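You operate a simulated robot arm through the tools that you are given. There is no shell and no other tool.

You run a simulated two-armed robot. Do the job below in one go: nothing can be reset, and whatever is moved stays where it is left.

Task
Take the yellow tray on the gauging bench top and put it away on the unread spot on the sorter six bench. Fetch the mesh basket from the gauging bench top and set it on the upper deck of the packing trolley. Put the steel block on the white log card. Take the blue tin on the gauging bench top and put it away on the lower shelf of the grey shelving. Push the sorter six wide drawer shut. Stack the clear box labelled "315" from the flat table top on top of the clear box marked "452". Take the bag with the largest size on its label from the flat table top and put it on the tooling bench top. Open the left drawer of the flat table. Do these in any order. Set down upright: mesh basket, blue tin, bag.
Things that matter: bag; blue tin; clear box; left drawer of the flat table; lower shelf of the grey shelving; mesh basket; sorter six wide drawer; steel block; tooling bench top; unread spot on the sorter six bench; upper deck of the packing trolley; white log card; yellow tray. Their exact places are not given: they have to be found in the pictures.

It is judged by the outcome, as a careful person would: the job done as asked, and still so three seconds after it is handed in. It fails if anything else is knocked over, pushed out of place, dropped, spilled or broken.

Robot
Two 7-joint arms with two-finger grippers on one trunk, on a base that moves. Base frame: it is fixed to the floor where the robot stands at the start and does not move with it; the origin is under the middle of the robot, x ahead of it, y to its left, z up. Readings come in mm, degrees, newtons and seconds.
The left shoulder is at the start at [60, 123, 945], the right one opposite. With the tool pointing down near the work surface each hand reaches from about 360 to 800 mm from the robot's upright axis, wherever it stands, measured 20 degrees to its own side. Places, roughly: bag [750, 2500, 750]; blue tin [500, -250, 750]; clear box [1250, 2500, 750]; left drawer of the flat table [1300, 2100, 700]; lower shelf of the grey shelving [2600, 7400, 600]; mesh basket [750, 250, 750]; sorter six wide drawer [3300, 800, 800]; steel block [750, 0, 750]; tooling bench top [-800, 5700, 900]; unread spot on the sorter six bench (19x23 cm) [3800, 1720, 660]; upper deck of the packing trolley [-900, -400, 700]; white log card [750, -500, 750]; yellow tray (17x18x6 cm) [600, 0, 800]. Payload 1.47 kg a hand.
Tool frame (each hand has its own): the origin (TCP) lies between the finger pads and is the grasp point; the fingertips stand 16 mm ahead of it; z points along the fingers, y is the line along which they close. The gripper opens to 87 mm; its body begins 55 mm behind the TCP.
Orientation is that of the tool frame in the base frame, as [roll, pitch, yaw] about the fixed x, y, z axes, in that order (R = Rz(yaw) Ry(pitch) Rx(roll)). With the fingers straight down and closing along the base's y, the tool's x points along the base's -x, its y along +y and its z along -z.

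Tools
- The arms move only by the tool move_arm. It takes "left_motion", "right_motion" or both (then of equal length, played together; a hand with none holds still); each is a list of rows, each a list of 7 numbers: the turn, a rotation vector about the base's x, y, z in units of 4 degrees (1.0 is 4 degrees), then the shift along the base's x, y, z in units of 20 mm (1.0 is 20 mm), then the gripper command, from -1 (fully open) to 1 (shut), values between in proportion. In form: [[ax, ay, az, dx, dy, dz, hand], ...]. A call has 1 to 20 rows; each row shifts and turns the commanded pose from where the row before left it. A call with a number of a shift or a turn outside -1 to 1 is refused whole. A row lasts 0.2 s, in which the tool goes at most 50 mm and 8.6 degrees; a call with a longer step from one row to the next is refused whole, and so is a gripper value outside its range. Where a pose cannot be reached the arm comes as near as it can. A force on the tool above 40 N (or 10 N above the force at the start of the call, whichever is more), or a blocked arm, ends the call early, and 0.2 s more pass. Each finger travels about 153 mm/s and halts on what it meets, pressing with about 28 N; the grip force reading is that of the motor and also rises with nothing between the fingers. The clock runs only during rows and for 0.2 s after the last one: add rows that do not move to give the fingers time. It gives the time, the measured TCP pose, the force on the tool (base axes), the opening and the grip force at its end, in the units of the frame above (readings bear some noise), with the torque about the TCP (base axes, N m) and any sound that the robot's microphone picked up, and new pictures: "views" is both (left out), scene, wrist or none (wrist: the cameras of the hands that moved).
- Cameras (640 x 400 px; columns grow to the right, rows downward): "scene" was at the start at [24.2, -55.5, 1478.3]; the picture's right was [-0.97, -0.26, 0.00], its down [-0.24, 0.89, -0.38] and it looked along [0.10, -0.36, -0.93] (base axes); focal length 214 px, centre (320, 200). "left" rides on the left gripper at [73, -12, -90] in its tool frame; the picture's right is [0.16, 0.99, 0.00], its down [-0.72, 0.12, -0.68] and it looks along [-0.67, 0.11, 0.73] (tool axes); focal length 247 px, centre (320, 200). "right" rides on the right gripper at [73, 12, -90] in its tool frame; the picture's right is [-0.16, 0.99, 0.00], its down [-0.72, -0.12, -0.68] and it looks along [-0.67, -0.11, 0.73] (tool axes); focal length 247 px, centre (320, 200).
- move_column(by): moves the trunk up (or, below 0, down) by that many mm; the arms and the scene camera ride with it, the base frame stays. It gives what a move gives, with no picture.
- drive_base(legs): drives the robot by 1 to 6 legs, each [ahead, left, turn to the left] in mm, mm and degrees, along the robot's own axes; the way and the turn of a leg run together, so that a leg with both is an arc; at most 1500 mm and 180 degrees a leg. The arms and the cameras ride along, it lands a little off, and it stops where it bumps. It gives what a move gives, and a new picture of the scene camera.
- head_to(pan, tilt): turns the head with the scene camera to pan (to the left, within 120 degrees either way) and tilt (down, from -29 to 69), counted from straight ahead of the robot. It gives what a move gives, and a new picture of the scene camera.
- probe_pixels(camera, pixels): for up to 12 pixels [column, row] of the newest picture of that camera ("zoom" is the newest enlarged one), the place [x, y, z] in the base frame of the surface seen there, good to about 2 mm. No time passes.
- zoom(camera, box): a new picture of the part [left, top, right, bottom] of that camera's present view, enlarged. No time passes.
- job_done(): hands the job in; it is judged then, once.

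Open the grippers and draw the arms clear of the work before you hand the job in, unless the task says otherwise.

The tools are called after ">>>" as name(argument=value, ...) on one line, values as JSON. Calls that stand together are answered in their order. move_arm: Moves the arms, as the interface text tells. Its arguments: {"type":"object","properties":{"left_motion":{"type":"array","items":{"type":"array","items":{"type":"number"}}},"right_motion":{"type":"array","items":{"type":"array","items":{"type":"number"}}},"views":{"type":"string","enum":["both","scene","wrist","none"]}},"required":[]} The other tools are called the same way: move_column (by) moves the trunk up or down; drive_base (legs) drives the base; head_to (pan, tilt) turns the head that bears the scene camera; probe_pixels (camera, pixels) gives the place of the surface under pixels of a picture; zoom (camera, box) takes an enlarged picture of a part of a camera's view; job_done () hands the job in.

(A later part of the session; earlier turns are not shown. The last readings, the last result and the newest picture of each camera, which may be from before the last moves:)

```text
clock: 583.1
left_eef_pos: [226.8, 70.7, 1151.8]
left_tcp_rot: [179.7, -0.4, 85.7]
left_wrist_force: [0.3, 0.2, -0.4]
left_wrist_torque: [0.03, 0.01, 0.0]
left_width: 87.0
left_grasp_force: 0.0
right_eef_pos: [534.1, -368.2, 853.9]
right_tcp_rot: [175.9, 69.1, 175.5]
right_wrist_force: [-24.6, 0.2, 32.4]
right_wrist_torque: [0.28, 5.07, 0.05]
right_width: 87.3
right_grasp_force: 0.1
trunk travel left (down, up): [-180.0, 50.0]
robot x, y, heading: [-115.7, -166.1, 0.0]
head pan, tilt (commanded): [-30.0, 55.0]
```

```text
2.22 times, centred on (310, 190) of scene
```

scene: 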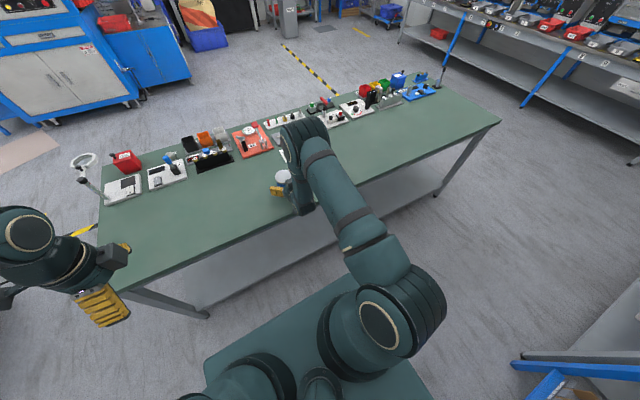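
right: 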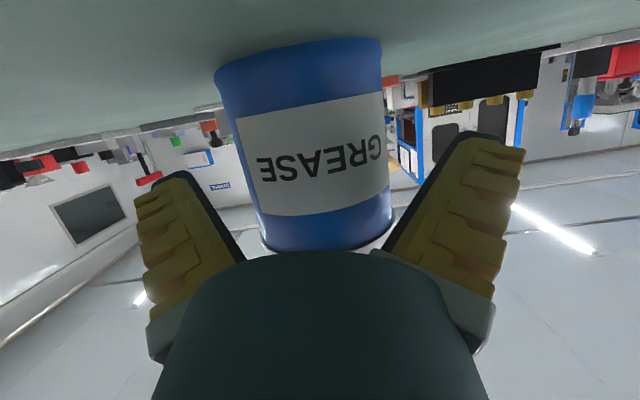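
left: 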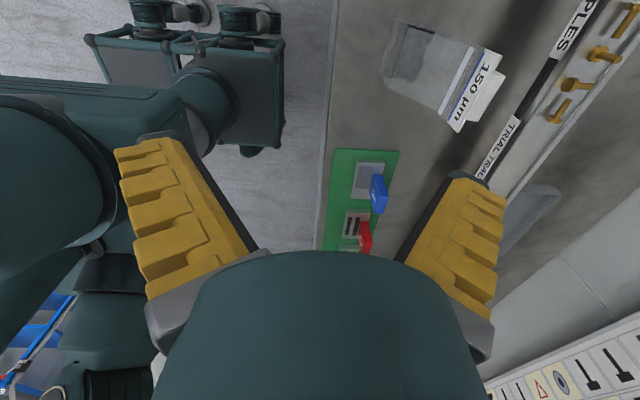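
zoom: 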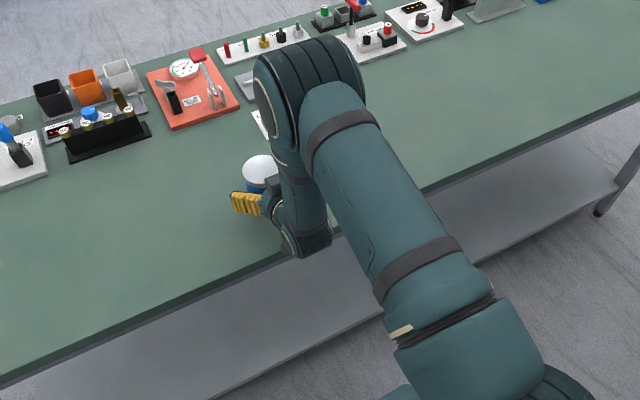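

The wrist's underside meets the bench edge at 70° tilt. I back out along the fingers and reduce the tilt to ~55°, which clears the edge.

>>> move_arm(right_motion=[[0, 0, 0, -0.4, 0, 0.3, -1], [0, 0, 0, -0.6, 0, 0.3, -1], [0, 0, 0, -0.6, 0, 0.3, -1], [0, 0, 0, -0.6, -0.05, 0.3, -1], [0, 0, 0, -0.5, -0.05, 0.3, -1], [0, 0.7, 0, 0, 0, 0.2, -1], [0, 0.7, 0, 0, 0, 0.2, -1], [0, 0.7, 0, 0.2, 0, 0, -1], [0, 0.7, 0, 0.2, 0, 0, -1], [0, 0.7, 0, 0.2, 0, 0, -1], [0, 0, 0, 0, 0, 0, -1]], views="both")

```text
clock: 585.5
left_eef_pos: [229.5, 69.1, 1150.9]
left_tcp_rot: [179.9, -0.5, 85.7]
left_wrist_force: [-0.1, 0.6, -0.4]
left_wrist_torque: [-0.01, 0.0, -0.03]
left_width: 87.0
left_grasp_force: 0.1
right_eef_pos: [494.8, -370.5, 890.0]
right_tcp_rot: [177.7, 54.9, 177.2]
right_wrist_force: [0.4, -0.7, -0.4]
right_wrist_torque: [0.02, 0.0, 0.01]
right_width: 87.1
right_grasp_force: 0.2
trunk travel left (down, up): [-180.0, 50.0]
robot x, y, heading: [-118.4, -168.9, -0.1]
head pan, tilt (commanded): [-30.0, 55.0]
```

scene: 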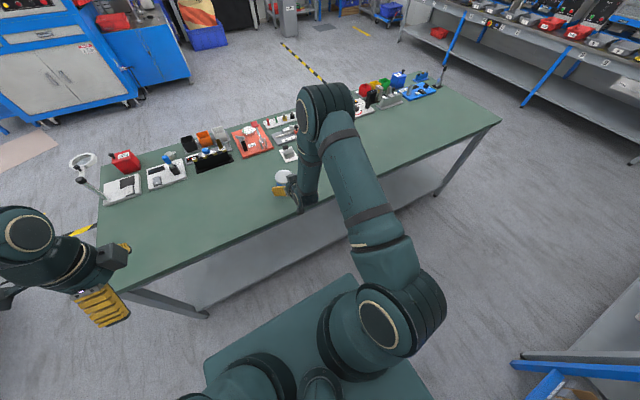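
right: 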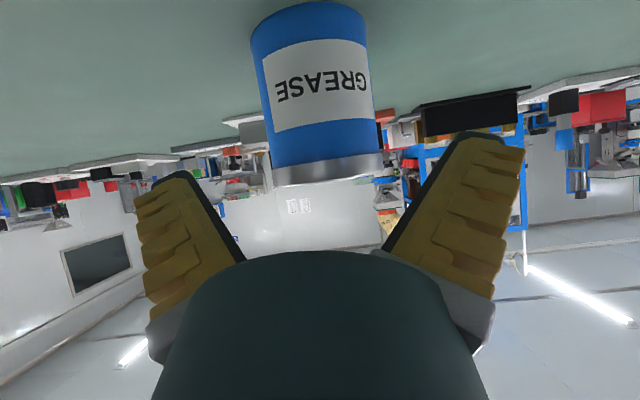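

Tilt is now 55° and the tin still stands, centred. I advance 60 mm along the finger direction.

>>> move_arm(right_motion=[[0, 0, 0, 0.45, 0, -0.31, -1], [0, 0, 0, 0.5, 0, -0.35, -1], [0, 0, 0, 0.5, 0, -0.35, -1], [0, 0, 0, 0.5, 0, -0.35, -1], [0, 0, 0, 0.4, 0, -0.28, -1], [0, 0, 0, 0, 0, 0, -1]], views="wrist")

```text
clock: 586.9
left_eef_pos: [231.3, 70.0, 1151.5]
left_tcp_rot: [179.9, -0.5, 85.7]
left_wrist_force: [-0.3, 0.1, 0.7]
left_wrist_torque: [0.0, -0.02, -0.02]
left_width: 86.7
left_grasp_force: 0.0
right_eef_pos: [542.3, -371.4, 855.5]
right_tcp_rot: [177.7, 55.0, 177.2]
right_wrist_force: [0.7, 0.2, 0.0]
right_wrist_torque: [-0.02, -0.03, -0.05]
right_width: 87.0
right_grasp_force: 0.1
trunk travel left (down, up): [-180.0, 50.0]
robot x, y, heading: [-119.2, -166.2, -0.2]
head pan, tilt (commanded): [-30.0, 55.0]
```

right: 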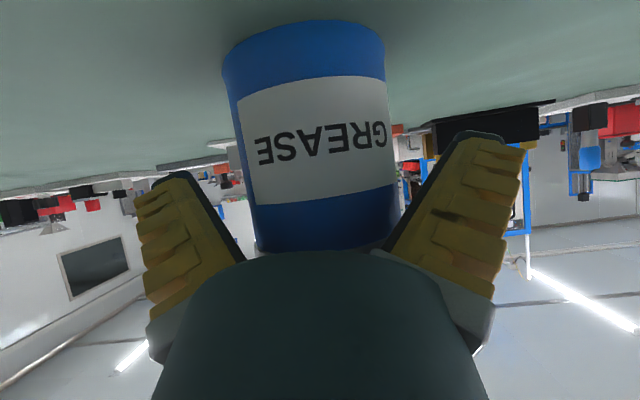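

In place without contact. I close around the tin.

>>> move_arm(right_motion=[[0, 0, 0, 0, 0, 0, -0.8], [0, 0, 0, 0, 0, 0, -0.6], [0, 0, 0, 0, 0, 0, 0], [0, 0, 0, 0, 0, 0, 1], [0, 0, 0, 0, 0, 0, 1], [0, 0, 0, 0, 0, 0, 1]], views="wrist")

```text
clock: 588.3
left_eef_pos: [230.4, 70.6, 1151.6]
left_tcp_rot: [179.8, -0.5, 85.7]
left_wrist_force: [0.6, -0.1, 0.2]
left_wrist_torque: [0.01, -0.01, 0.04]
left_width: 87.0
left_grasp_force: 0.1
right_eef_pos: [542.9, -371.4, 856.9]
right_tcp_rot: [177.7, 54.9, 177.2]
right_wrist_force: [1.0, -1.0, -0.7]
right_wrist_torque: [-0.06, -0.18, -0.02]
right_width: 70.2
right_grasp_force: 28.0
trunk travel left (down, up): [-180.0, 50.0]
robot x, y, heading: [-117.0, -172.5, -0.1]
head pan, tilt (commanded): [-30.0, 55.0]
```

right: 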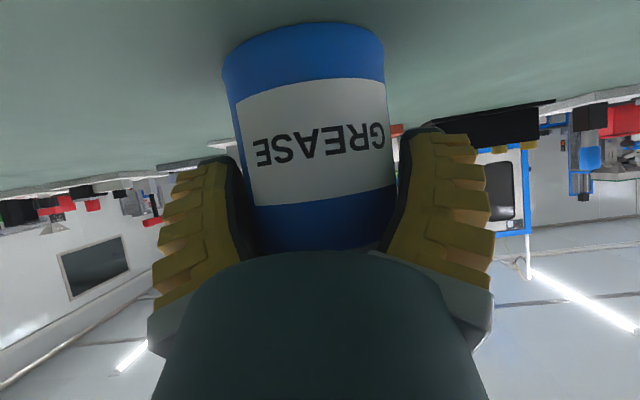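

Gripped at 70 mm. I lift very slowly to test the hold.

>>> move_arm(right_motion=[[0, 0, 0, 0, 0, 0.1, 1], [0, 0, 0, 0, 0, 0.15, 1], [0, 0, 0, 0, 0, 0.15, 1], [0, 0, 0, 0, 0, 0.2, 1], [0, 0, 0, 0, 0, 0.2, 1], [0, 0, 0, 0, 0, 0, 1], [0, 0, 0, 0, 0, 0, 1]], views="wrist")

```text
clock: 589.9
left_eef_pos: [230.6, 70.2, 1151.1]
left_tcp_rot: [-179.9, -0.5, 85.7]
left_wrist_force: [-0.5, 1.0, -0.3]
left_wrist_torque: [0.01, 0.02, -0.02]
left_width: 87.0
left_grasp_force: 0.0
right_eef_pos: [541.6, -372.8, 871.6]
right_tcp_rot: [177.6, 54.8, 177.3]
right_wrist_force: [-0.4, 0.6, -3.4]
right_wrist_torque: [0.03, 0.04, -0.04]
right_width: 70.3
right_grasp_force: 28.0
trunk travel left (down, up): [-180.0, 50.0]
robot x, y, heading: [-119.5, -162.9, -0.1]
head pan, tilt (commanded): [-30.0, 55.0]
```

right: 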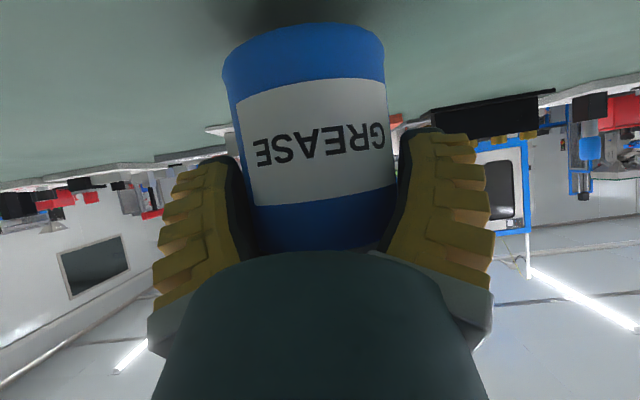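

The tin is held (≈3.4 N). I raise it further, back off and go to the aisle.

>>> move_arm(right_motion=[[0, 0, 0, 0, 0, 0.3, 1], [0, 0, 0, 0, 0, 0.4, 1], [0, 0, 0, 0, 0, 0.5, 1], [0, 0, 0, 0, 0, 0.5, 1], [0, 0, 0, -0.3, 0, 0.5, 1], [0, 0, 0, -0.5, 0, 0.5, 1], [0, 0, 0, -0.7, 0, 0.4, 1], [0, 0, 0, -0.7, 0, 0.4, 1], [0, 0, 0, -0.7, 0, 0.3, 1], [0, 0, 0, -0.6, 0, 0.2, 1], [0, 0, 0, -0.4, 0, 0, 1], [0, 0, 0, -0.2, 0, 0, 1], [0, 0, 0, 0, 0, 0, 1]], views="both")

```text
clock: 592.7
left_eef_pos: [231.0, 68.8, 1150.7]
left_tcp_rot: [179.9, -0.6, 85.7]
left_wrist_force: [0.0, -0.5, 0.6]
left_wrist_torque: [-0.04, -0.01, 0.01]
left_width: 87.2
left_grasp_force: 0.0
right_eef_pos: [458.9, -371.8, 952.1]
right_tcp_rot: [177.7, 54.9, 177.1]
right_wrist_force: [-0.5, 0.3, -3.3]
right_wrist_torque: [-0.02, 0.02, -0.01]
right_width: 70.4
right_grasp_force: 28.1
trunk travel left (down, up): [-180.0, 50.0]
robot x, y, heading: [-121.6, -164.8, -0.1]
head pan, tilt (commanded): [-30.0, 55.0]
```

scene: 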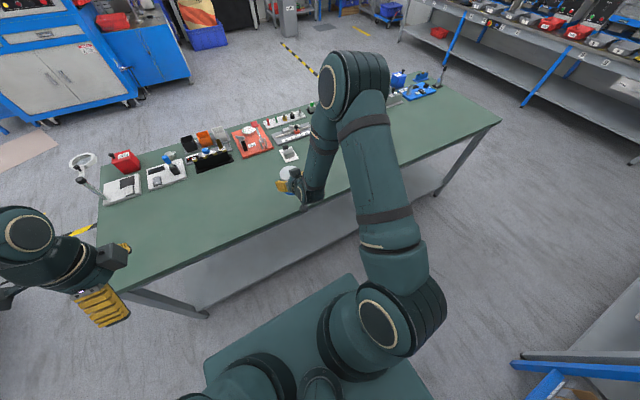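
right: 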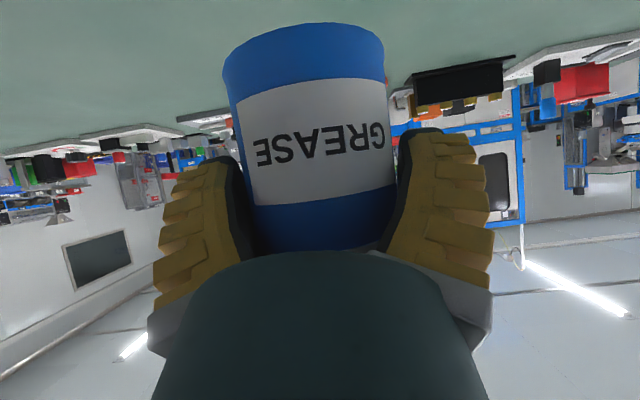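

Held steadily at 70.4 mm. I strafe left to y≈915, turn to face north and drive up the aisle.

>>> drive_base(legs=[[0, 1080, 0], [0, 0, 90], [1400, -40, 0], [1400, 0, 0]])

>>> head_to(pan=0, tilt=30)

```text
clock: 619.4
left_eef_pos: [-440.9, 4060.3, 1150.6]
left_tcp_rot: [179.9, -0.5, 177.3]
left_wrist_force: [-1.0, 0.4, 0.8]
left_wrist_torque: [0.01, -0.01, 0.0]
left_width: 86.9
left_grasp_force: 0.0
right_eef_pos: [-4.9, 4299.0, 952.9]
right_tcp_rot: [177.7, 54.9, -91.2]
right_wrist_force: [-0.1, 0.3, -2.8]
right_wrist_torque: [-0.08, 0.0, 0.0]
right_width: 65.7
right_grasp_force: 28.1
trunk travel left (down, up): [-180.0, 50.0]
robot x, y, heading: [-194.2, 3714.1, 91.5]
head pan, tilt (commanded): [-30.0, 55.0]
```

scene: 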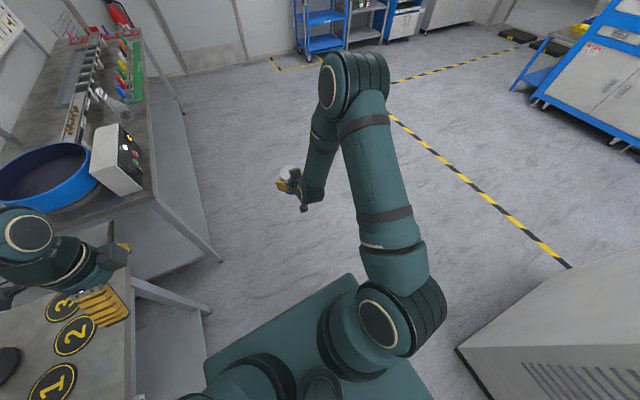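

```text
clock: 620.3
left_eef_pos: [-440.4, 4059.3, 1151.0]
left_tcp_rot: [179.9, -0.4, 177.3]
left_wrist_force: [0.2, 0.3, -1.0]
left_wrist_torque: [0.0, -0.02, 0.02]
left_width: 87.1
left_grasp_force: 0.0
right_eef_pos: [-4.9, 4298.7, 953.0]
right_tcp_rot: [177.7, 54.9, -91.2]
right_wrist_force: [-0.2, 0.0, -3.3]
right_wrist_torque: [-0.04, 0.01, -0.01]
right_width: 65.6
right_grasp_force: 28.3
trunk travel left (down, up): [-180.0, 50.0]
robot x, y, heading: [-193.8, 3717.9, 91.5]
head pan, tilt (commanded): [0.0, 30.0]
```

scene: 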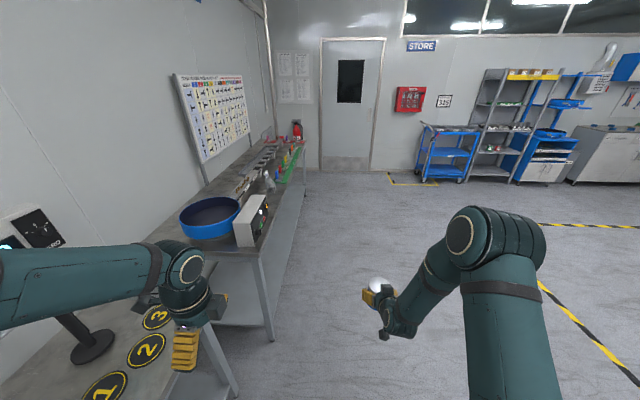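

The grip width has fallen from 70.4 to 65.7 mm: the tin is creeping in the grip. I check it with the wrist camera right away.

>>> move_arm(right_motion=[[0, 0, 0, 0, 0, 0, 1]], views="wrist")

>>> zoom(camera="scene", box=[340, 250, 440, 350])

```text
clock: 620.7
left_eef_pos: [-440.5, 4058.8, 1152.1]
left_tcp_rot: [179.9, -0.5, 177.3]
left_wrist_force: [0.6, -0.2, -0.2]
left_wrist_torque: [0.0, 0.02, 0.01]
left_width: 86.9
left_grasp_force: 0.0
right_eef_pos: [-3.9, 4299.7, 952.7]
right_tcp_rot: [177.7, 54.8, -91.2]
right_wrist_force: [0.1, -0.1, -3.9]
right_wrist_torque: [-0.03, 0.05, -0.01]
right_width: 65.5
right_grasp_force: 28.5
trunk travel left (down, up): [-180.0, 50.0]
robot x, y, heading: [-194.4, 3716.7, 91.7]
head pan, tilt (commanded): [0.0, 30.0]
```

right: 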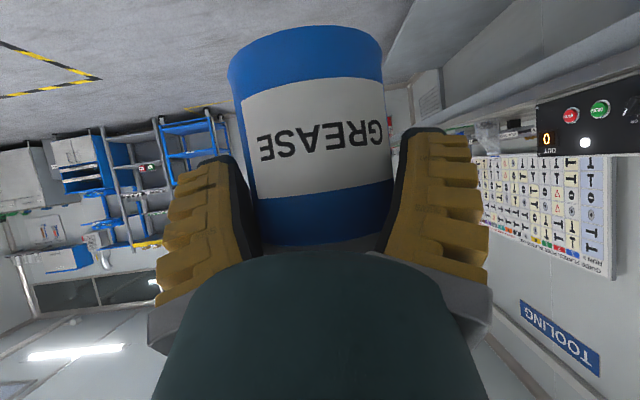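

```text
4.00 times, centred on (390, 300) of scene
```

zoom: 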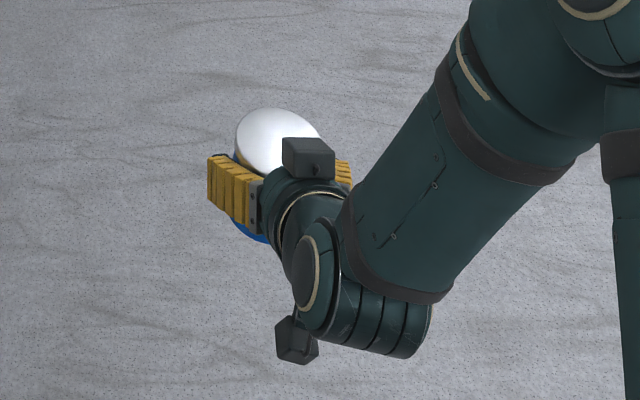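

The tin has crept forward toward the fingertips. No time passes while I look: I probe the bench on my left as a place to set it down and re-grip.

>>> probe_pixels(camera="scene", pixels=[[155, 318], [148, 350], [105, 385], [220, 370], [205, 270], [235, 280], [60, 360], [180, 260], [250, 225], [265, 330], [215, 395], [25, 390]])

>>> zoom(camera="scene", box=[0, 170, 300, 400])

```text
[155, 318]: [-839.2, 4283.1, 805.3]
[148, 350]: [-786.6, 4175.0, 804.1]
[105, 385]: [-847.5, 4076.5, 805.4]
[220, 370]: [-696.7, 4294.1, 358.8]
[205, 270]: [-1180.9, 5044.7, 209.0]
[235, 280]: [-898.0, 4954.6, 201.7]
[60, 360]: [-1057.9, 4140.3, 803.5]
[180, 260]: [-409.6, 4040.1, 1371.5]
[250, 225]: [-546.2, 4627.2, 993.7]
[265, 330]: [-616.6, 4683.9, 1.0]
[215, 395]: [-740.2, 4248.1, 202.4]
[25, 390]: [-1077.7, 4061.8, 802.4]
```

```text
1.74 times, centred on (150, 285) of scene
```

zoom: 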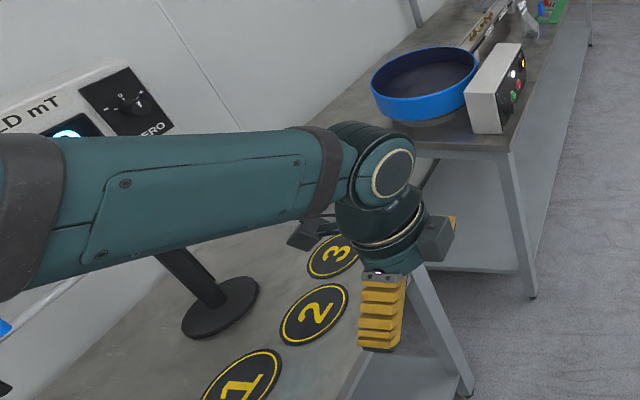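

The bench top there is z≈804 with flat discs. Before turning I check the meter's position and height near the left hand's sweep.

>>> probe_pixels(camera="scene", pixels=[[30, 225], [60, 215], [5, 240], [65, 245], [90, 345], [100, 320], [70, 320], [10, 215], [40, 250], [150, 300], [195, 300]])

```text
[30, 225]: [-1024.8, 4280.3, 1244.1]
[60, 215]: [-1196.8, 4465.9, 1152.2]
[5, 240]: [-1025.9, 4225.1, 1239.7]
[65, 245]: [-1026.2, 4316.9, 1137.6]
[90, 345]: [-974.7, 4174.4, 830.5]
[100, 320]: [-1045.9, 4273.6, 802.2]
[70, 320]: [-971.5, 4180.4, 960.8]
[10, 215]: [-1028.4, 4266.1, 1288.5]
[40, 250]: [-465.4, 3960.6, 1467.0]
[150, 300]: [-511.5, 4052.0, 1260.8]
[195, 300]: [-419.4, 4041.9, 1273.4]
```

>>> probe_pixels(camera="scene", pixels=[[475, 235], [500, 212], [530, 240], [540, 225], [455, 245], [385, 285], [368, 295], [400, 310]])

```text
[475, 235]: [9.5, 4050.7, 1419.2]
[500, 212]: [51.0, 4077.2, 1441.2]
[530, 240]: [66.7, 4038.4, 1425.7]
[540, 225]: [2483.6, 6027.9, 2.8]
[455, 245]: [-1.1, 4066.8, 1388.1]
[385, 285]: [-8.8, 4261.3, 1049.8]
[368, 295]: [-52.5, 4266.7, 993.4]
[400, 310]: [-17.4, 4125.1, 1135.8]
```

The elbow stays behind the hand, so the swing is safe. I turn left 69° while moving 180 mm to bring the tin over the free bench space beside disc 2.

>>> drive_base(legs=[[180, 0, 69]])

```text
clock: 624.0
left_eef_pos: [-702.7, 3763.0, 1151.1]
left_tcp_rot: [179.8, -0.5, -116.2]
left_wrist_force: [-0.8, 0.1, 0.1]
left_wrist_torque: [0.0, 0.03, 0.01]
left_width: 87.1
left_grasp_force: 0.0
right_eef_pos: [-750.0, 4259.3, 953.0]
right_tcp_rot: [177.7, 54.9, -24.7]
right_wrist_force: [-0.1, -0.9, -3.4]
right_wrist_torque: [-0.02, -0.07, -0.01]
right_width: 61.0
right_grasp_force: 28.0
trunk travel left (down, up): [-180.0, 50.0]
robot x, y, heading: [-288.7, 3851.0, 157.9]
head pan, tilt (commanded): [0.0, 30.0]
```

scene: 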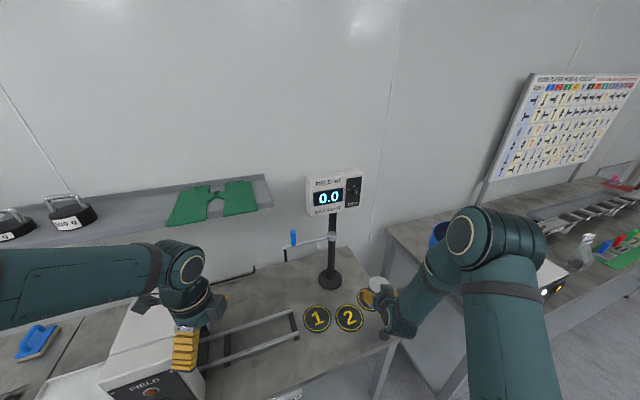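

The grip is slipping faster (61 mm); the tin is over the bench by disc 3. I lower it at once.

>>> move_arm(right_motion=[[0, 0, 0, -0.2, 0, -0.7, 1], [0, 0, 0, -0.3, 0, -1, 1], [0, 0, 0, -0.2, 0, -1, 1], [0, 0, 0, 0, 0, -0.9, 1], [0, 0, 0, 0, 0, -0.3, 1]], views="both")

```text
clock: 625.2
left_eef_pos: [-703.0, 3763.3, 1152.1]
left_tcp_rot: [179.9, -0.5, -116.2]
left_wrist_force: [-0.4, -0.7, 0.8]
left_wrist_torque: [-0.01, -0.04, -0.01]
left_width: 86.8
left_grasp_force: 0.0
right_eef_pos: [-764.0, 4259.7, 873.3]
right_tcp_rot: [177.6, 54.7, -24.7]
right_wrist_force: [-0.6, 0.0, -3.5]
right_wrist_torque: [-0.04, -0.05, -0.01]
right_width: 60.9
right_grasp_force: 28.1
trunk travel left (down, up): [-180.0, 50.0]
robot x, y, heading: [-287.5, 3850.1, 158.1]
head pan, tilt (commanded): [0.0, 30.0]
```

scene: 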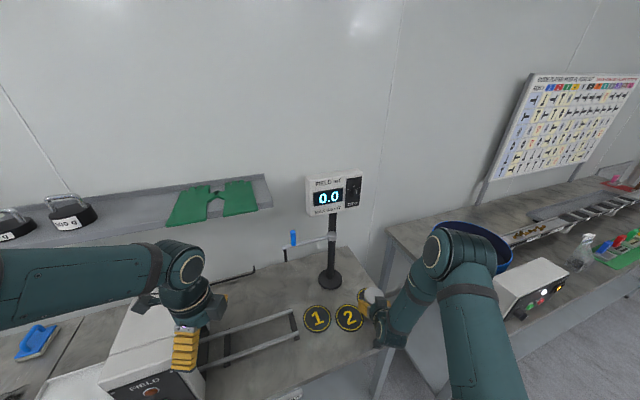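
right: 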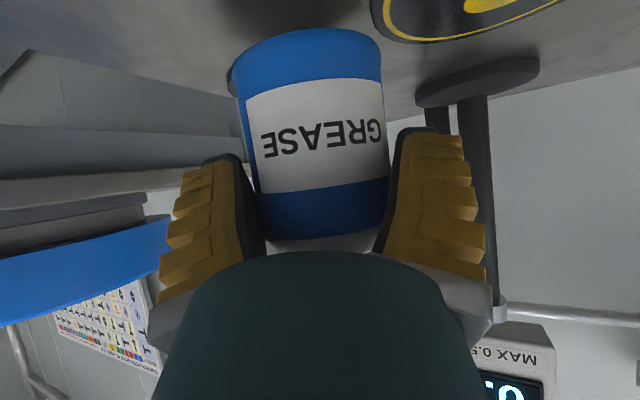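

Still held. I probe the tin's lower edge and the bench beneath.

>>> probe_pixels(camera="right", pixels=[[240, 85], [310, 45], [370, 55], [310, 20], [390, 100], [225, 60], [330, 240], [310, 120]])

```text
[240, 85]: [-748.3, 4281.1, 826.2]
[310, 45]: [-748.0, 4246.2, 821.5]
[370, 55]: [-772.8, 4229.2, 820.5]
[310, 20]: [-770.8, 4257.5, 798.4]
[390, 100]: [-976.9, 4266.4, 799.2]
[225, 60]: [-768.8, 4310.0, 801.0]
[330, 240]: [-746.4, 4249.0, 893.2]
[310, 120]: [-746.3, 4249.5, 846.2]
```

The tin's bottom is within ~10 mm of the bench (z≈800). I lower gently to contact.

>>> move_arm(right_motion=[[0, 0, 0, 0, 0, -0.15, 1], [0, 0, 0, 0, 0, -0.15, 1], [0, 0, 0, 0, 0, -0.1, 1], [0, 0, 0, 0, 0, 0, 1]], views="none")

```text
clock: 626.2
left_eef_pos: [-702.6, 3764.0, 1152.9]
left_tcp_rot: [179.9, -0.6, -116.2]
left_wrist_force: [-0.1, -1.0, 0.6]
left_wrist_torque: [0.01, 0.01, 0.0]
left_width: 87.0
left_grasp_force: 0.0
right_eef_pos: [-763.6, 4260.3, 866.8]
right_tcp_rot: [177.7, 54.9, -24.7]
right_wrist_force: [-0.2, -0.8, -2.8]
right_wrist_torque: [-0.01, -0.08, 0.0]
right_width: 60.9
right_grasp_force: 28.1
trunk travel left (down, up): [-180.0, 50.0]
robot x, y, heading: [-292.3, 3852.3, 158.0]
head pan, tilt (commanded): [0.0, 30.0]
```

Interesting: the width stays at 60.9 while standing still — the slip happens while driving. I'll set it down here and re-grip deeper. Continue lowering.

>>> move_arm(right_motion=[[0, 0, 0, 0, 0, -0.1, 1], [0, 0, 0, 0, 0, -0.1, 1], [0, 0, 0, 0, 0, 0, 1], [0, 0, 0, 0, 0, 0, 1]], views="none")

```text
clock: 627.2
left_eef_pos: [-703.0, 3764.9, 1151.6]
left_tcp_rot: [179.9, -0.5, -116.2]
left_wrist_force: [-0.7, 0.6, 0.4]
left_wrist_torque: [-0.01, 0.01, -0.01]
left_width: 86.9
left_grasp_force: 0.1
right_eef_pos: [-763.3, 4260.4, 864.2]
right_tcp_rot: [177.8, 54.9, -24.7]
right_wrist_force: [-1.3, -0.5, -4.4]
right_wrist_torque: [-0.02, -0.05, 0.03]
right_width: 60.7
right_grasp_force: 27.7
trunk travel left (down, up): [-180.0, 50.0]
robot x, y, heading: [-284.9, 3850.1, 158.3]
head pan, tilt (commanded): [0.0, 30.0]
```

>>> move_arm(right_motion=[[0, 0, 0, 0, 0, -0.1, 1], [0, 0, 0, 0, 0, -0.1, 1], [0, 0, 0, 0, 0, 0, 1], [0, 0, 0, 0, 0, 0, 1]], views="wrist")

>>> probe_pixels(camera="right", pixels=[[310, 40], [310, 30], [310, 22], [310, 15], [330, 240], [240, 80], [230, 70]])

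```text
clock: 628.2
left_eef_pos: [-701.6, 3762.8, 1151.3]
left_tcp_rot: [179.8, -0.5, -116.2]
left_wrist_force: [0.3, 0.8, 1.1]
left_wrist_torque: [-0.02, 0.02, -0.01]
left_width: 87.0
left_grasp_force: 0.0
right_eef_pos: [-761.6, 4259.2, 859.4]
right_tcp_rot: [177.6, 55.1, -24.7]
right_wrist_force: [5.1, -0.7, 10.3]
right_wrist_torque: [0.13, 0.19, -0.09]
right_width: 59.7
right_grasp_force: 28.0
trunk travel left (down, up): [-180.0, 50.0]
robot x, y, heading: [-287.2, 3853.7, 158.0]
head pan, tilt (commanded): [0.0, 30.0]
```

right: 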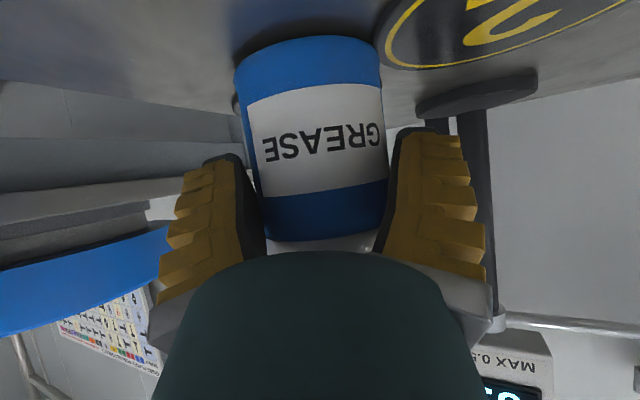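

```text
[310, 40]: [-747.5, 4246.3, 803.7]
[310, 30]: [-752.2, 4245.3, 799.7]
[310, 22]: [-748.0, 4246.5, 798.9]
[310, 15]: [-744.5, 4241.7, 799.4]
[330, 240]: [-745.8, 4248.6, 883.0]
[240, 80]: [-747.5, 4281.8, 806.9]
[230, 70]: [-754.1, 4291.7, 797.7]
```

Contact (+10 N): the tin stands on the bench. I release and back the hand away along its axis.

>>> move_arm(right_motion=[[0, 0, 0, 0, 0, 0.03, 0.3], [0, 0, 0, 0, 0, 0, -0.5], [0, 0, 0, 0, 0, 0, -1], [0, 0, 0, 0, 0, 0, -1], [0, 0, 0, 0.4, -0.16, 0.3, -1], [0, 0, 0, 0.5, -0.2, 0.35, -1], [0, 0, 0, 0.6, -0.24, 0.4, -1], [0, 0, 0, 0.6, -0.24, 0.4, -1], [0, 0, 0, 0.6, -0.24, 0.4, -1], [0, 0, 0, 0.6, -0.24, 0.4, -1], [0, 0, 0, 0, 0, 0, -1]], views="both")

```text
clock: 630.6
left_eef_pos: [-702.2, 3763.5, 1151.8]
left_tcp_rot: [179.9, -0.5, -116.2]
left_wrist_force: [0.3, -0.2, -0.5]
left_wrist_torque: [0.02, 0.01, 0.0]
left_width: 87.0
left_grasp_force: 0.0
right_eef_pos: [-697.2, 4235.2, 901.8]
right_tcp_rot: [177.6, 54.9, -24.6]
right_wrist_force: [0.7, -0.9, 1.0]
right_wrist_torque: [0.01, -0.03, 0.0]
right_width: 87.0
right_grasp_force: 0.0
trunk travel left (down, up): [-180.0, 50.0]
robot x, y, heading: [-291.8, 3851.4, 158.0]
head pan, tilt (commanded): [0.0, 30.0]
```

scene: 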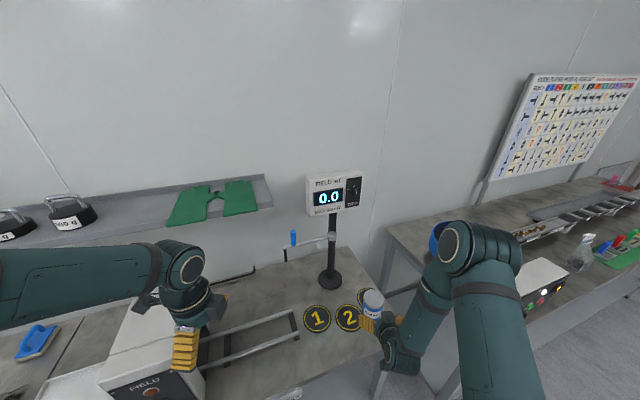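
right: 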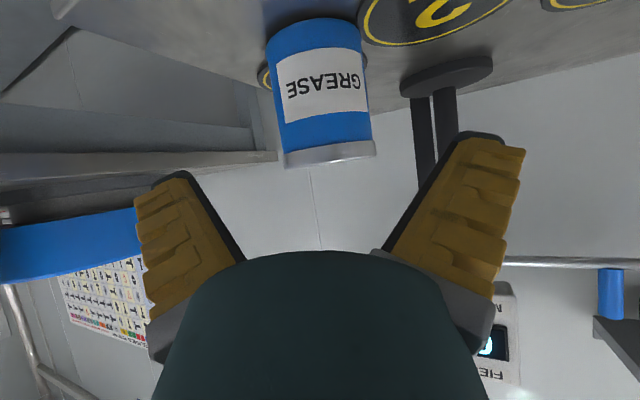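

The tin stands safely on the bench. I probe its position.

>>> probe_pixels(camera="right", pixels=[[322, 85], [280, 85], [362, 75], [300, 85], [345, 80], [330, 155], [290, 160], [370, 150], [315, 22], [340, 20]])

>>> zoom(camera="scene", box=[290, 230, 430, 350])

```text
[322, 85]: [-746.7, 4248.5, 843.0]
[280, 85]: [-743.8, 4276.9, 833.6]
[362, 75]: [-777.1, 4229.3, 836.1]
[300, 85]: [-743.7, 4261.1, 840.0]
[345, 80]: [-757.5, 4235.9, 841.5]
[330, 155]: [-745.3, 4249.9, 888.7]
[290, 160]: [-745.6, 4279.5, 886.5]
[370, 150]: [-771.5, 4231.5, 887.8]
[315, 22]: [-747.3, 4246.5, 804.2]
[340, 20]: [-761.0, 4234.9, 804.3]
```

```text
3.33 times, centred on (360, 290) of scene
```

zoom: 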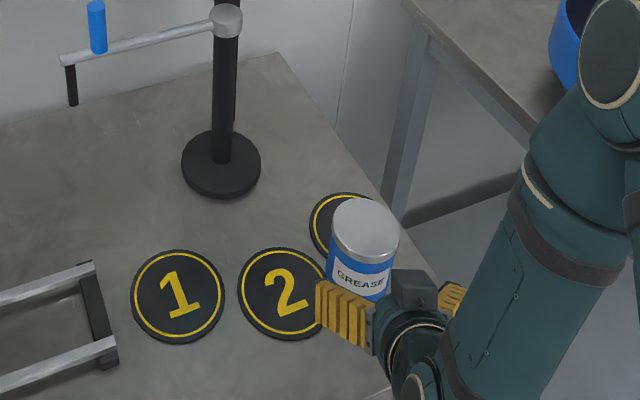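

Tin centre ≈[−778,4265]. It is close to the bench edge, so a nearly horizontal, deeper grip is possible here. I tilt the hand to ~85° and align for the approach.

>>> move_arm(right_motion=[[0.402, 0.993, 0, 0, -0.02, -0.26, -1], [0.402, 0.993, 0, 0, -0.02, -0.26, -1], [0.402, 0.993, 0, 0, -0.02, -0.26, -1], [0.402, 0.993, 0, 0, -0.02, -0.26, -1], [0.402, 0.993, 0, 0, -0.02, -0.26, -1], [0.402, 0.993, 0, 0, -0.02, -0.26, -1], [0.402, 0.993, 0, 0, -0.02, -0.26, -1], [0, 0, 0, 0, 0, 0, -1]], views="both")

```text
clock: 632.5
left_eef_pos: [-701.8, 3763.9, 1152.8]
left_tcp_rot: [179.8, -0.4, -116.2]
left_wrist_force: [-0.3, -0.5, 0.8]
left_wrist_torque: [0.0, -0.04, -0.02]
left_width: 87.0
left_grasp_force: 0.1
right_eef_pos: [-695.9, 4228.7, 868.0]
right_tcp_rot: [163.0, 84.8, -39.0]
right_wrist_force: [0.4, -1.1, 0.8]
right_wrist_torque: [-0.01, 0.0, -0.03]
right_width: 87.2
right_grasp_force: 0.2
trunk travel left (down, up): [-180.0, 50.0]
robot x, y, heading: [-290.1, 3850.9, 157.9]
head pan, tilt (commanded): [0.0, 30.0]
```

scene: 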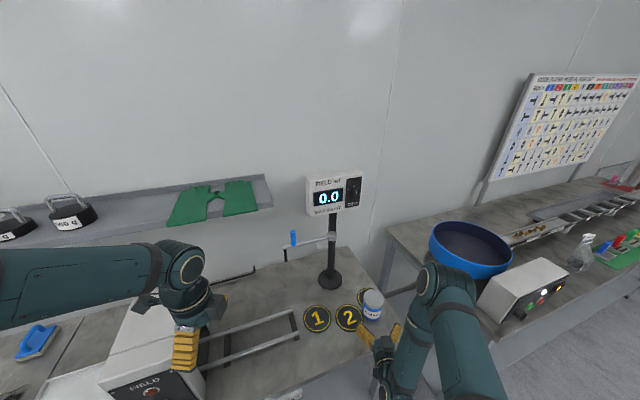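
right: 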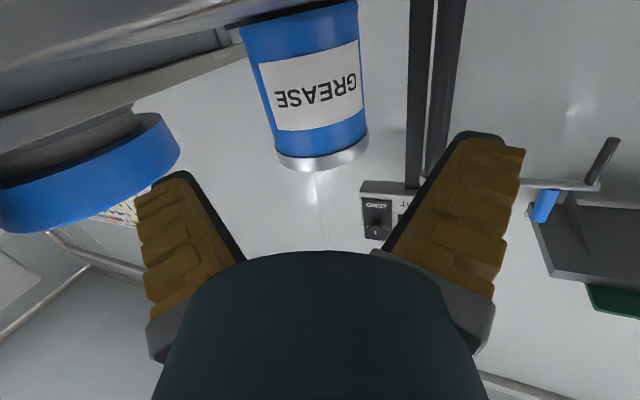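

Orientation is good (fingers nearly horizontal). I slide in around the tin most of the way.

>>> move_arm(right_motion=[[0, 0, 0, -0.5, 0.27, -0.07, -1], [0, 0, 0, -0.58, 0.26, -0.075, -1], [0, 0, 0, -0.58, 0.26, -0.075, -1], [0, 0, 0, -0.58, 0.26, -0.075, -1], [0, 0, 0, -0.58, 0.26, -0.075, -1], [0, 0, 0, -0.58, 0.25, -0.075, -1], [0, 0, 0, 0, 0, 0, -1]], views="wrist")

```text
clock: 633.6
left_eef_pos: [-701.7, 3764.1, 1151.5]
left_tcp_rot: [179.9, -0.4, -116.4]
left_wrist_force: [-0.5, 0.4, 0.0]
left_wrist_torque: [-0.05, -0.05, -0.02]
left_width: 87.1
left_grasp_force: 0.0
right_eef_pos: [-738.5, 4249.7, 857.8]
right_tcp_rot: [165.9, 83.4, -36.1]
right_wrist_force: [21.2, -3.3, 11.8]
right_wrist_torque: [-1.03, -2.3, 0.99]
right_width: 87.2
right_grasp_force: 0.0
trunk travel left (down, up): [-180.0, 50.0]
robot x, y, heading: [-289.0, 3854.4, 157.8]
head pan, tilt (commanded): [0.0, 30.0]
stopped in row 5 (right hand): the force on the tool passed its limit at 47 N (the readings are from after the stop); the commanded pose is now the measured one
```

right: 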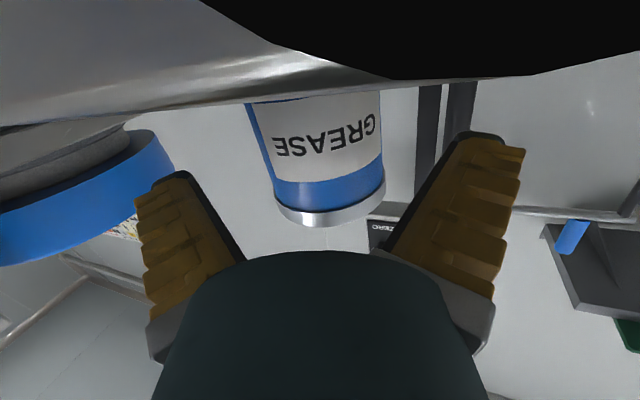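

The camera mount (which hangs below a forward-tilted hand) hit the bench front. I back out and return to the 55° tilt that worked, planning to block the tin's forward creep with the closed left hand during the drive.

>>> move_arm(right_motion=[[0, 0, 0, 0.3, -0.1, 0.2, -1], [0, 0, 0, 0.5, -0.2, 0.4, -1], [0, 0, 0, 0.6, -0.24, 0.5, -1], [-0.402, -0.993, 0, 0.5, -0.2, 0.5, -1], [-0.402, -0.993, 0, 0.3, -0.1, 0.5, -1], [-0.402, -0.993, 0, 0, 0, 0.4, -1], [-0.402, -0.993, 0, 0, 0, 0.3, -1], [-0.402, -0.993, 0, 0, 0, 0, -1], [-0.402, -0.993, 0, 0, 0, 0, -1], [-0.402, -0.8, 0, 0, 0, 0, -1], [0, 0, 0, 0, 0, 0, -1]], views="both")

```text
clock: 636.0
left_eef_pos: [-703.5, 3763.9, 1151.0]
left_tcp_rot: [179.9, -0.6, -116.2]
left_wrist_force: [0.2, -0.3, 0.6]
left_wrist_torque: [-0.01, -0.02, 0.02]
left_width: 87.0
left_grasp_force: 0.1
right_eef_pos: [-696.9, 4232.5, 916.2]
right_tcp_rot: [177.0, 54.6, -25.3]
right_wrist_force: [-0.3, 0.4, -0.2]
right_wrist_torque: [0.0, 0.0, -0.01]
right_width: 87.1
right_grasp_force: 0.1
trunk travel left (down, up): [-180.0, 50.0]
robot x, y, heading: [-288.4, 3849.9, 157.9]
head pan, tilt (commanded): [0.0, 30.0]
```

scene: 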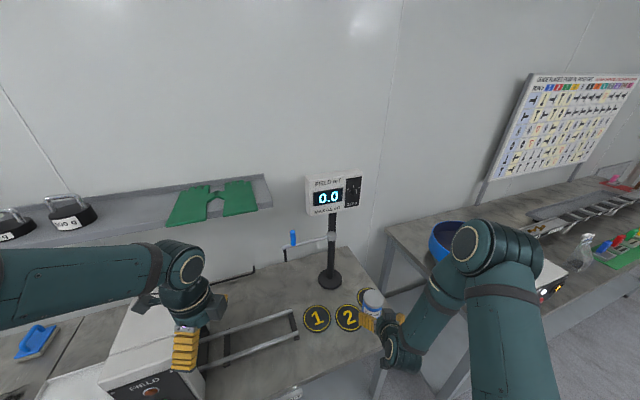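
right: 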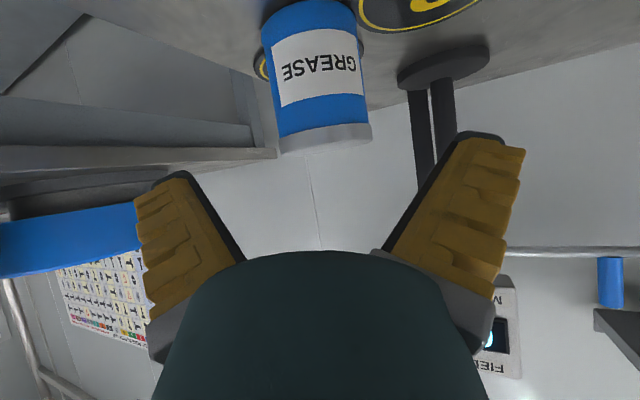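

The tin still stands. A higher, deeper grip at 55° is possible: TCP ≈[−785,4268,870]. I approach along the finger axis.

>>> move_arm(right_motion=[[0, 0, 0, -0.5, 0.21, 0.15, -1], [0, 0, 0, -0.5, 0.21, 0.15, -1], [0, 0, 0, -0.426, 0.169, -0.325, -1], [0, 0, 0, -0.426, 0.169, -0.325, -1], [0, 0, 0, -0.426, 0.169, -0.325, -1], [0, 0, 0, -0.426, 0.169, -0.325, -1], [0, 0, 0, -0.426, 0.169, -0.325, -1], [0, 0, 0, -0.426, 0.169, -0.325, -1], [0, 0, 0, 0, 0, 0, -1]], views="wrist")

```text
clock: 638.0
left_eef_pos: [-702.2, 3764.2, 1151.2]
left_tcp_rot: [179.9, -0.5, -116.2]
left_wrist_force: [0.6, -0.1, -0.1]
left_wrist_torque: [0.05, 0.0, -0.02]
left_width: 86.9
left_grasp_force: 0.1
right_eef_pos: [-767.9, 4260.7, 883.4]
right_tcp_rot: [177.0, 54.7, -25.3]
right_wrist_force: [-0.4, -0.2, 0.2]
right_wrist_torque: [0.03, 0.04, 0.0]
right_width: 87.1
right_grasp_force: 0.2
trunk travel left (down, up): [-180.0, 50.0]
robot x, y, heading: [-289.5, 3852.0, 157.8]
head pan, tilt (commanded): [0.0, 30.0]
```

right: 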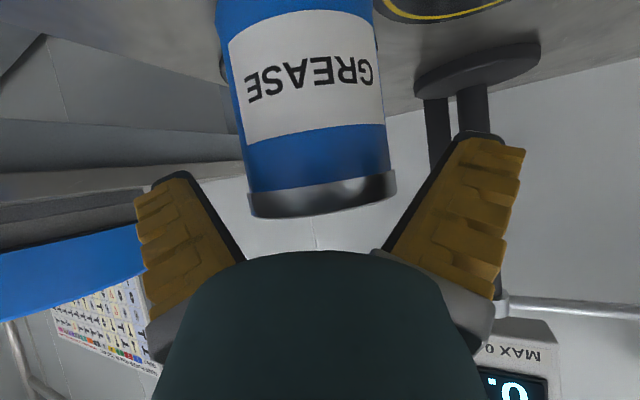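

Centred and free. I go the last ~22 mm and close.

>>> move_arm(right_motion=[[0, 0, 0, -0.4, 0.17, -0.3, -1], [0, 0, 0, -0.4, 0.17, -0.3, -1], [0, 0, 0, 0, 0, 0, -1], [0, 0, 0, 0, 0, 0, -0.7], [0, 0, 0, 0, 0, 0, 0], [0, 0, 0, 0, 0, 0, 1], [0, 0, 0, 0, 0, 0, 1], [0, 0, 0, 0, 0, 0, 1]], views="wrist")

```text
clock: 639.8
left_eef_pos: [-702.5, 3763.7, 1151.5]
left_tcp_rot: [180.0, -0.5, -116.2]
left_wrist_force: [-0.2, 0.1, 0.1]
left_wrist_torque: [0.03, 0.0, -0.01]
left_width: 87.2
left_grasp_force: 0.1
right_eef_pos: [-782.0, 4267.1, 873.2]
right_tcp_rot: [177.0, 54.8, -25.2]
right_wrist_force: [1.4, 0.9, 4.7]
right_wrist_torque: [0.28, 0.17, -0.02]
right_width: 79.0
right_grasp_force: 28.5
trunk travel left (down, up): [-180.0, 50.0]
robot x, y, heading: [-288.6, 3856.1, 158.0]
head pan, tilt (commanded): [0.0, 30.0]
```

right: 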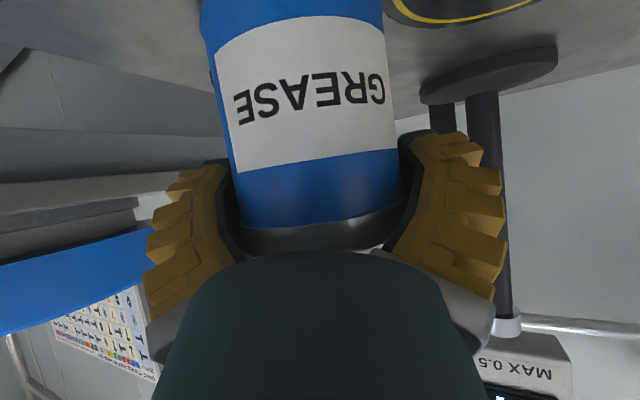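

The width is 79 mm (gripping nearer the palm). I lift gently and watch whether it holds.

>>> move_arm(right_motion=[[0, 0, 0, 0, 0, 0.1, 1], [0, 0, 0, 0, 0, 0.15, 1], [0, 0, 0, 0, 0, 0.15, 1], [0, 0, 0, 0, 0, 0.2, 1], [0, 0, 0, 0, 0, 0.2, 1], [0, 0, 0, 0, 0, 0, 1], [0, 0, 0, 0, 0, 0, 1], [0, 0, 0, 0, 0, 0, 1]], views="wrist")

```text
clock: 641.6
left_eef_pos: [-702.2, 3764.8, 1151.0]
left_tcp_rot: [179.9, -0.5, -116.2]
left_wrist_force: [-0.3, 0.8, 0.2]
left_wrist_torque: [-0.01, -0.01, 0.02]
left_width: 87.1
left_grasp_force: 0.1
right_eef_pos: [-783.4, 4267.3, 886.9]
right_tcp_rot: [177.0, 54.6, -25.2]
right_wrist_force: [0.4, -0.5, -4.0]
right_wrist_torque: [0.02, 0.04, 0.0]
right_width: 78.4
right_grasp_force: 27.8
trunk travel left (down, up): [-180.0, 50.0]
robot x, y, heading: [-289.6, 3854.8, 157.9]
head pan, tilt (commanded): [0.0, 30.0]
```

right: 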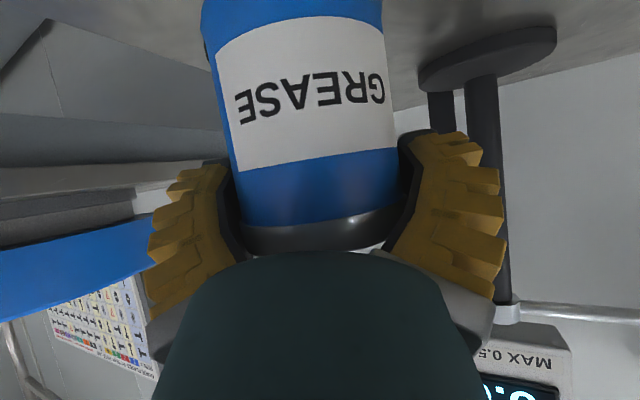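

It holds (78.4 mm, −4 N). I lift it higher and bring it closer in front of me, so the left hand can act as a stop in front of the tin while driving.

>>> move_arm(right_motion=[[0, 0, 0, 0, 0, 0.4, 1], [0, 0, 0, 0, 0, 0.6, 1], [0, 0, 0, 0.2, -0.2, 0.7, 1], [0, 0, 0, 0.4, -0.45, 0.7, 1], [0, 0, 0, 0.55, -0.65, 0.7, 1], [0, 0, 0, 0.6, -0.7, 0.7, 1], [0, 0, 0, 0.6, -0.7, 0.6, 1], [0, 0, 0, 0.6, -0.7, 0.5, 1], [0, 0, 0, 0.6, -0.7, 0.3, 1], [0, 0, 0, 0.6, -0.7, 0.2, 1], [0, 0, 0, 0.4, -0.5, 0.2, 1], [0, 0, 0, 0.3, -0.3, 0, 1], [0, 0, 0, 0, 0, 0, 1]], views="both")

```text
clock: 644.4
left_eef_pos: [-702.3, 3764.1, 1151.5]
left_tcp_rot: [-180.0, -0.5, -116.3]
left_wrist_force: [0.2, 0.5, 0.1]
left_wrist_torque: [0.01, -0.02, -0.04]
left_width: 86.9
left_grasp_force: 0.0
right_eef_pos: [-686.6, 4157.3, 998.5]
right_tcp_rot: [176.9, 54.7, -25.2]
right_wrist_force: [-0.2, 0.3, -4.4]
right_wrist_torque: [0.01, 0.04, -0.01]
right_width: 77.9
right_grasp_force: 28.3
trunk travel left (down, up): [-180.0, 50.0]
robot x, y, heading: [-289.5, 3852.0, 158.0]
head pan, tilt (commanded): [0.0, 30.0]
```

scene: 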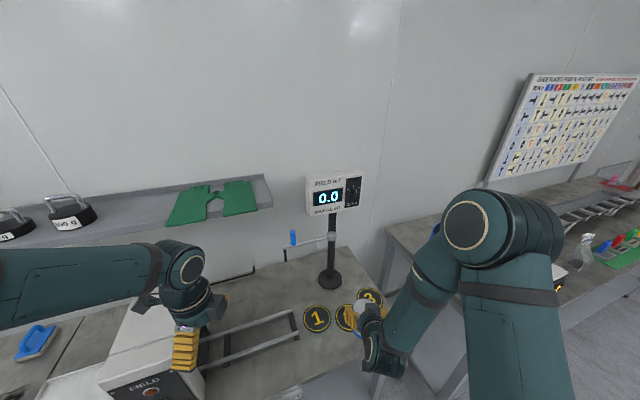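
right: 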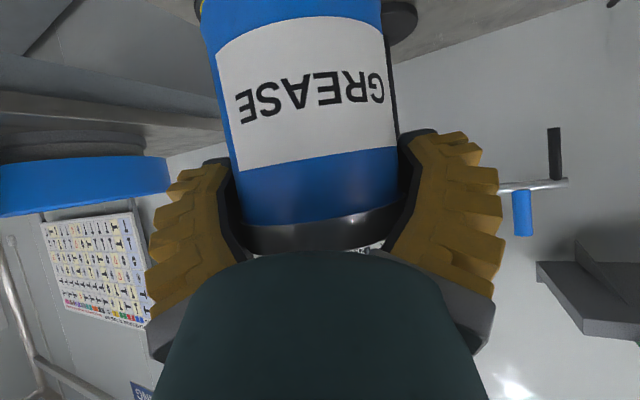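

Grip stable at 77.9 mm. Now I swing the closed left hand around to the far side of the tin, at a safe height first.

>>> move_arm(left_motion=[[0, 0, 0, -0.5, 0.6, 0, 1], [0, 0, 0, -0.69, 0.83, 0, 1], [0, 0, 0, -0.69, 0.83, 0, 1], [0, 0, 0, -0.69, 0.83, 0, 1], [0, 0, 0, -0.69, 0.83, 0, 1], [0, 0, 0, -0.69, 0.83, 0, 1], [0, 0, 0, -0.69, 0.83, 0, 1], [0, 0, 0, -0.69, 0.83, 0, 1], [0, 0, 0, -0.69, 0.83, 0, 1], [0, 0, 0, -0.69, 0.83, 0, 1], [0, 0, 0, -0.69, 0.83, 0, 1], [0, 0, 0, -0.69, 0.83, 0, 1], [0, 0, 0, -0.69, 0.83, 0, 1], [0, 0, 0, -0.69, 0.83, 0, 1], [0, 0, 0, 0.36, 0.9, 0, 1], [0, 0, 0, 0.36, 0.9, 0, 1], [0, 0, 0, 0.36, 0.9, 0, 1], [0, 0, 0, 0.36, 0.9, 0, 1], [0, 0, 0, 0.36, 0.9, 0, 1], [0, 0, 0, 0.36, 0.9, 0, 1]], views="both")

```text
clock: 648.6
left_eef_pos: [-848.4, 4101.3, 1153.5]
left_tcp_rot: [179.9, -0.5, -116.2]
left_wrist_force: [1.0, -0.3, 1.1]
left_wrist_torque: [-0.01, 0.0, 0.02]
left_width: 0.1
left_grasp_force: 28.1
right_eef_pos: [-684.7, 4158.5, 999.8]
right_tcp_rot: [176.9, 54.7, -25.3]
right_wrist_force: [0.1, 1.0, -4.4]
right_wrist_torque: [0.03, 0.0, 0.0]
right_width: 77.6
right_grasp_force: 28.6
trunk travel left (down, up): [-180.0, 50.0]
robot x, y, heading: [-289.8, 3854.7, 158.0]
head pan, tilt (commanded): [0.0, 30.0]
```

scene: 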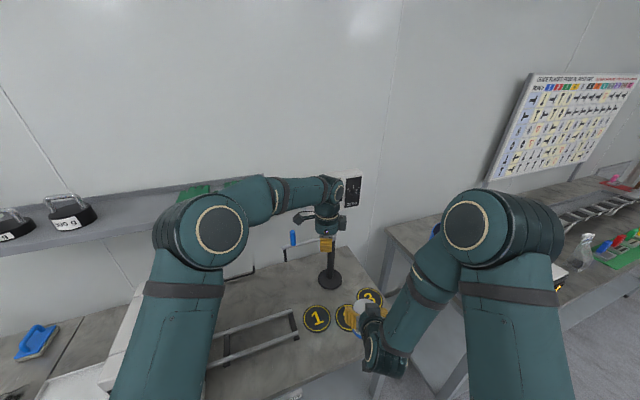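
left: 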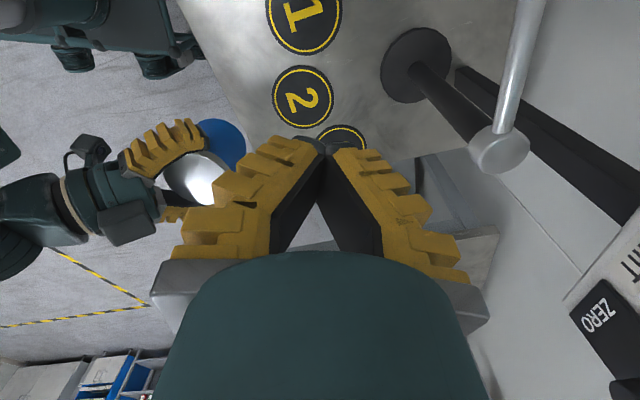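

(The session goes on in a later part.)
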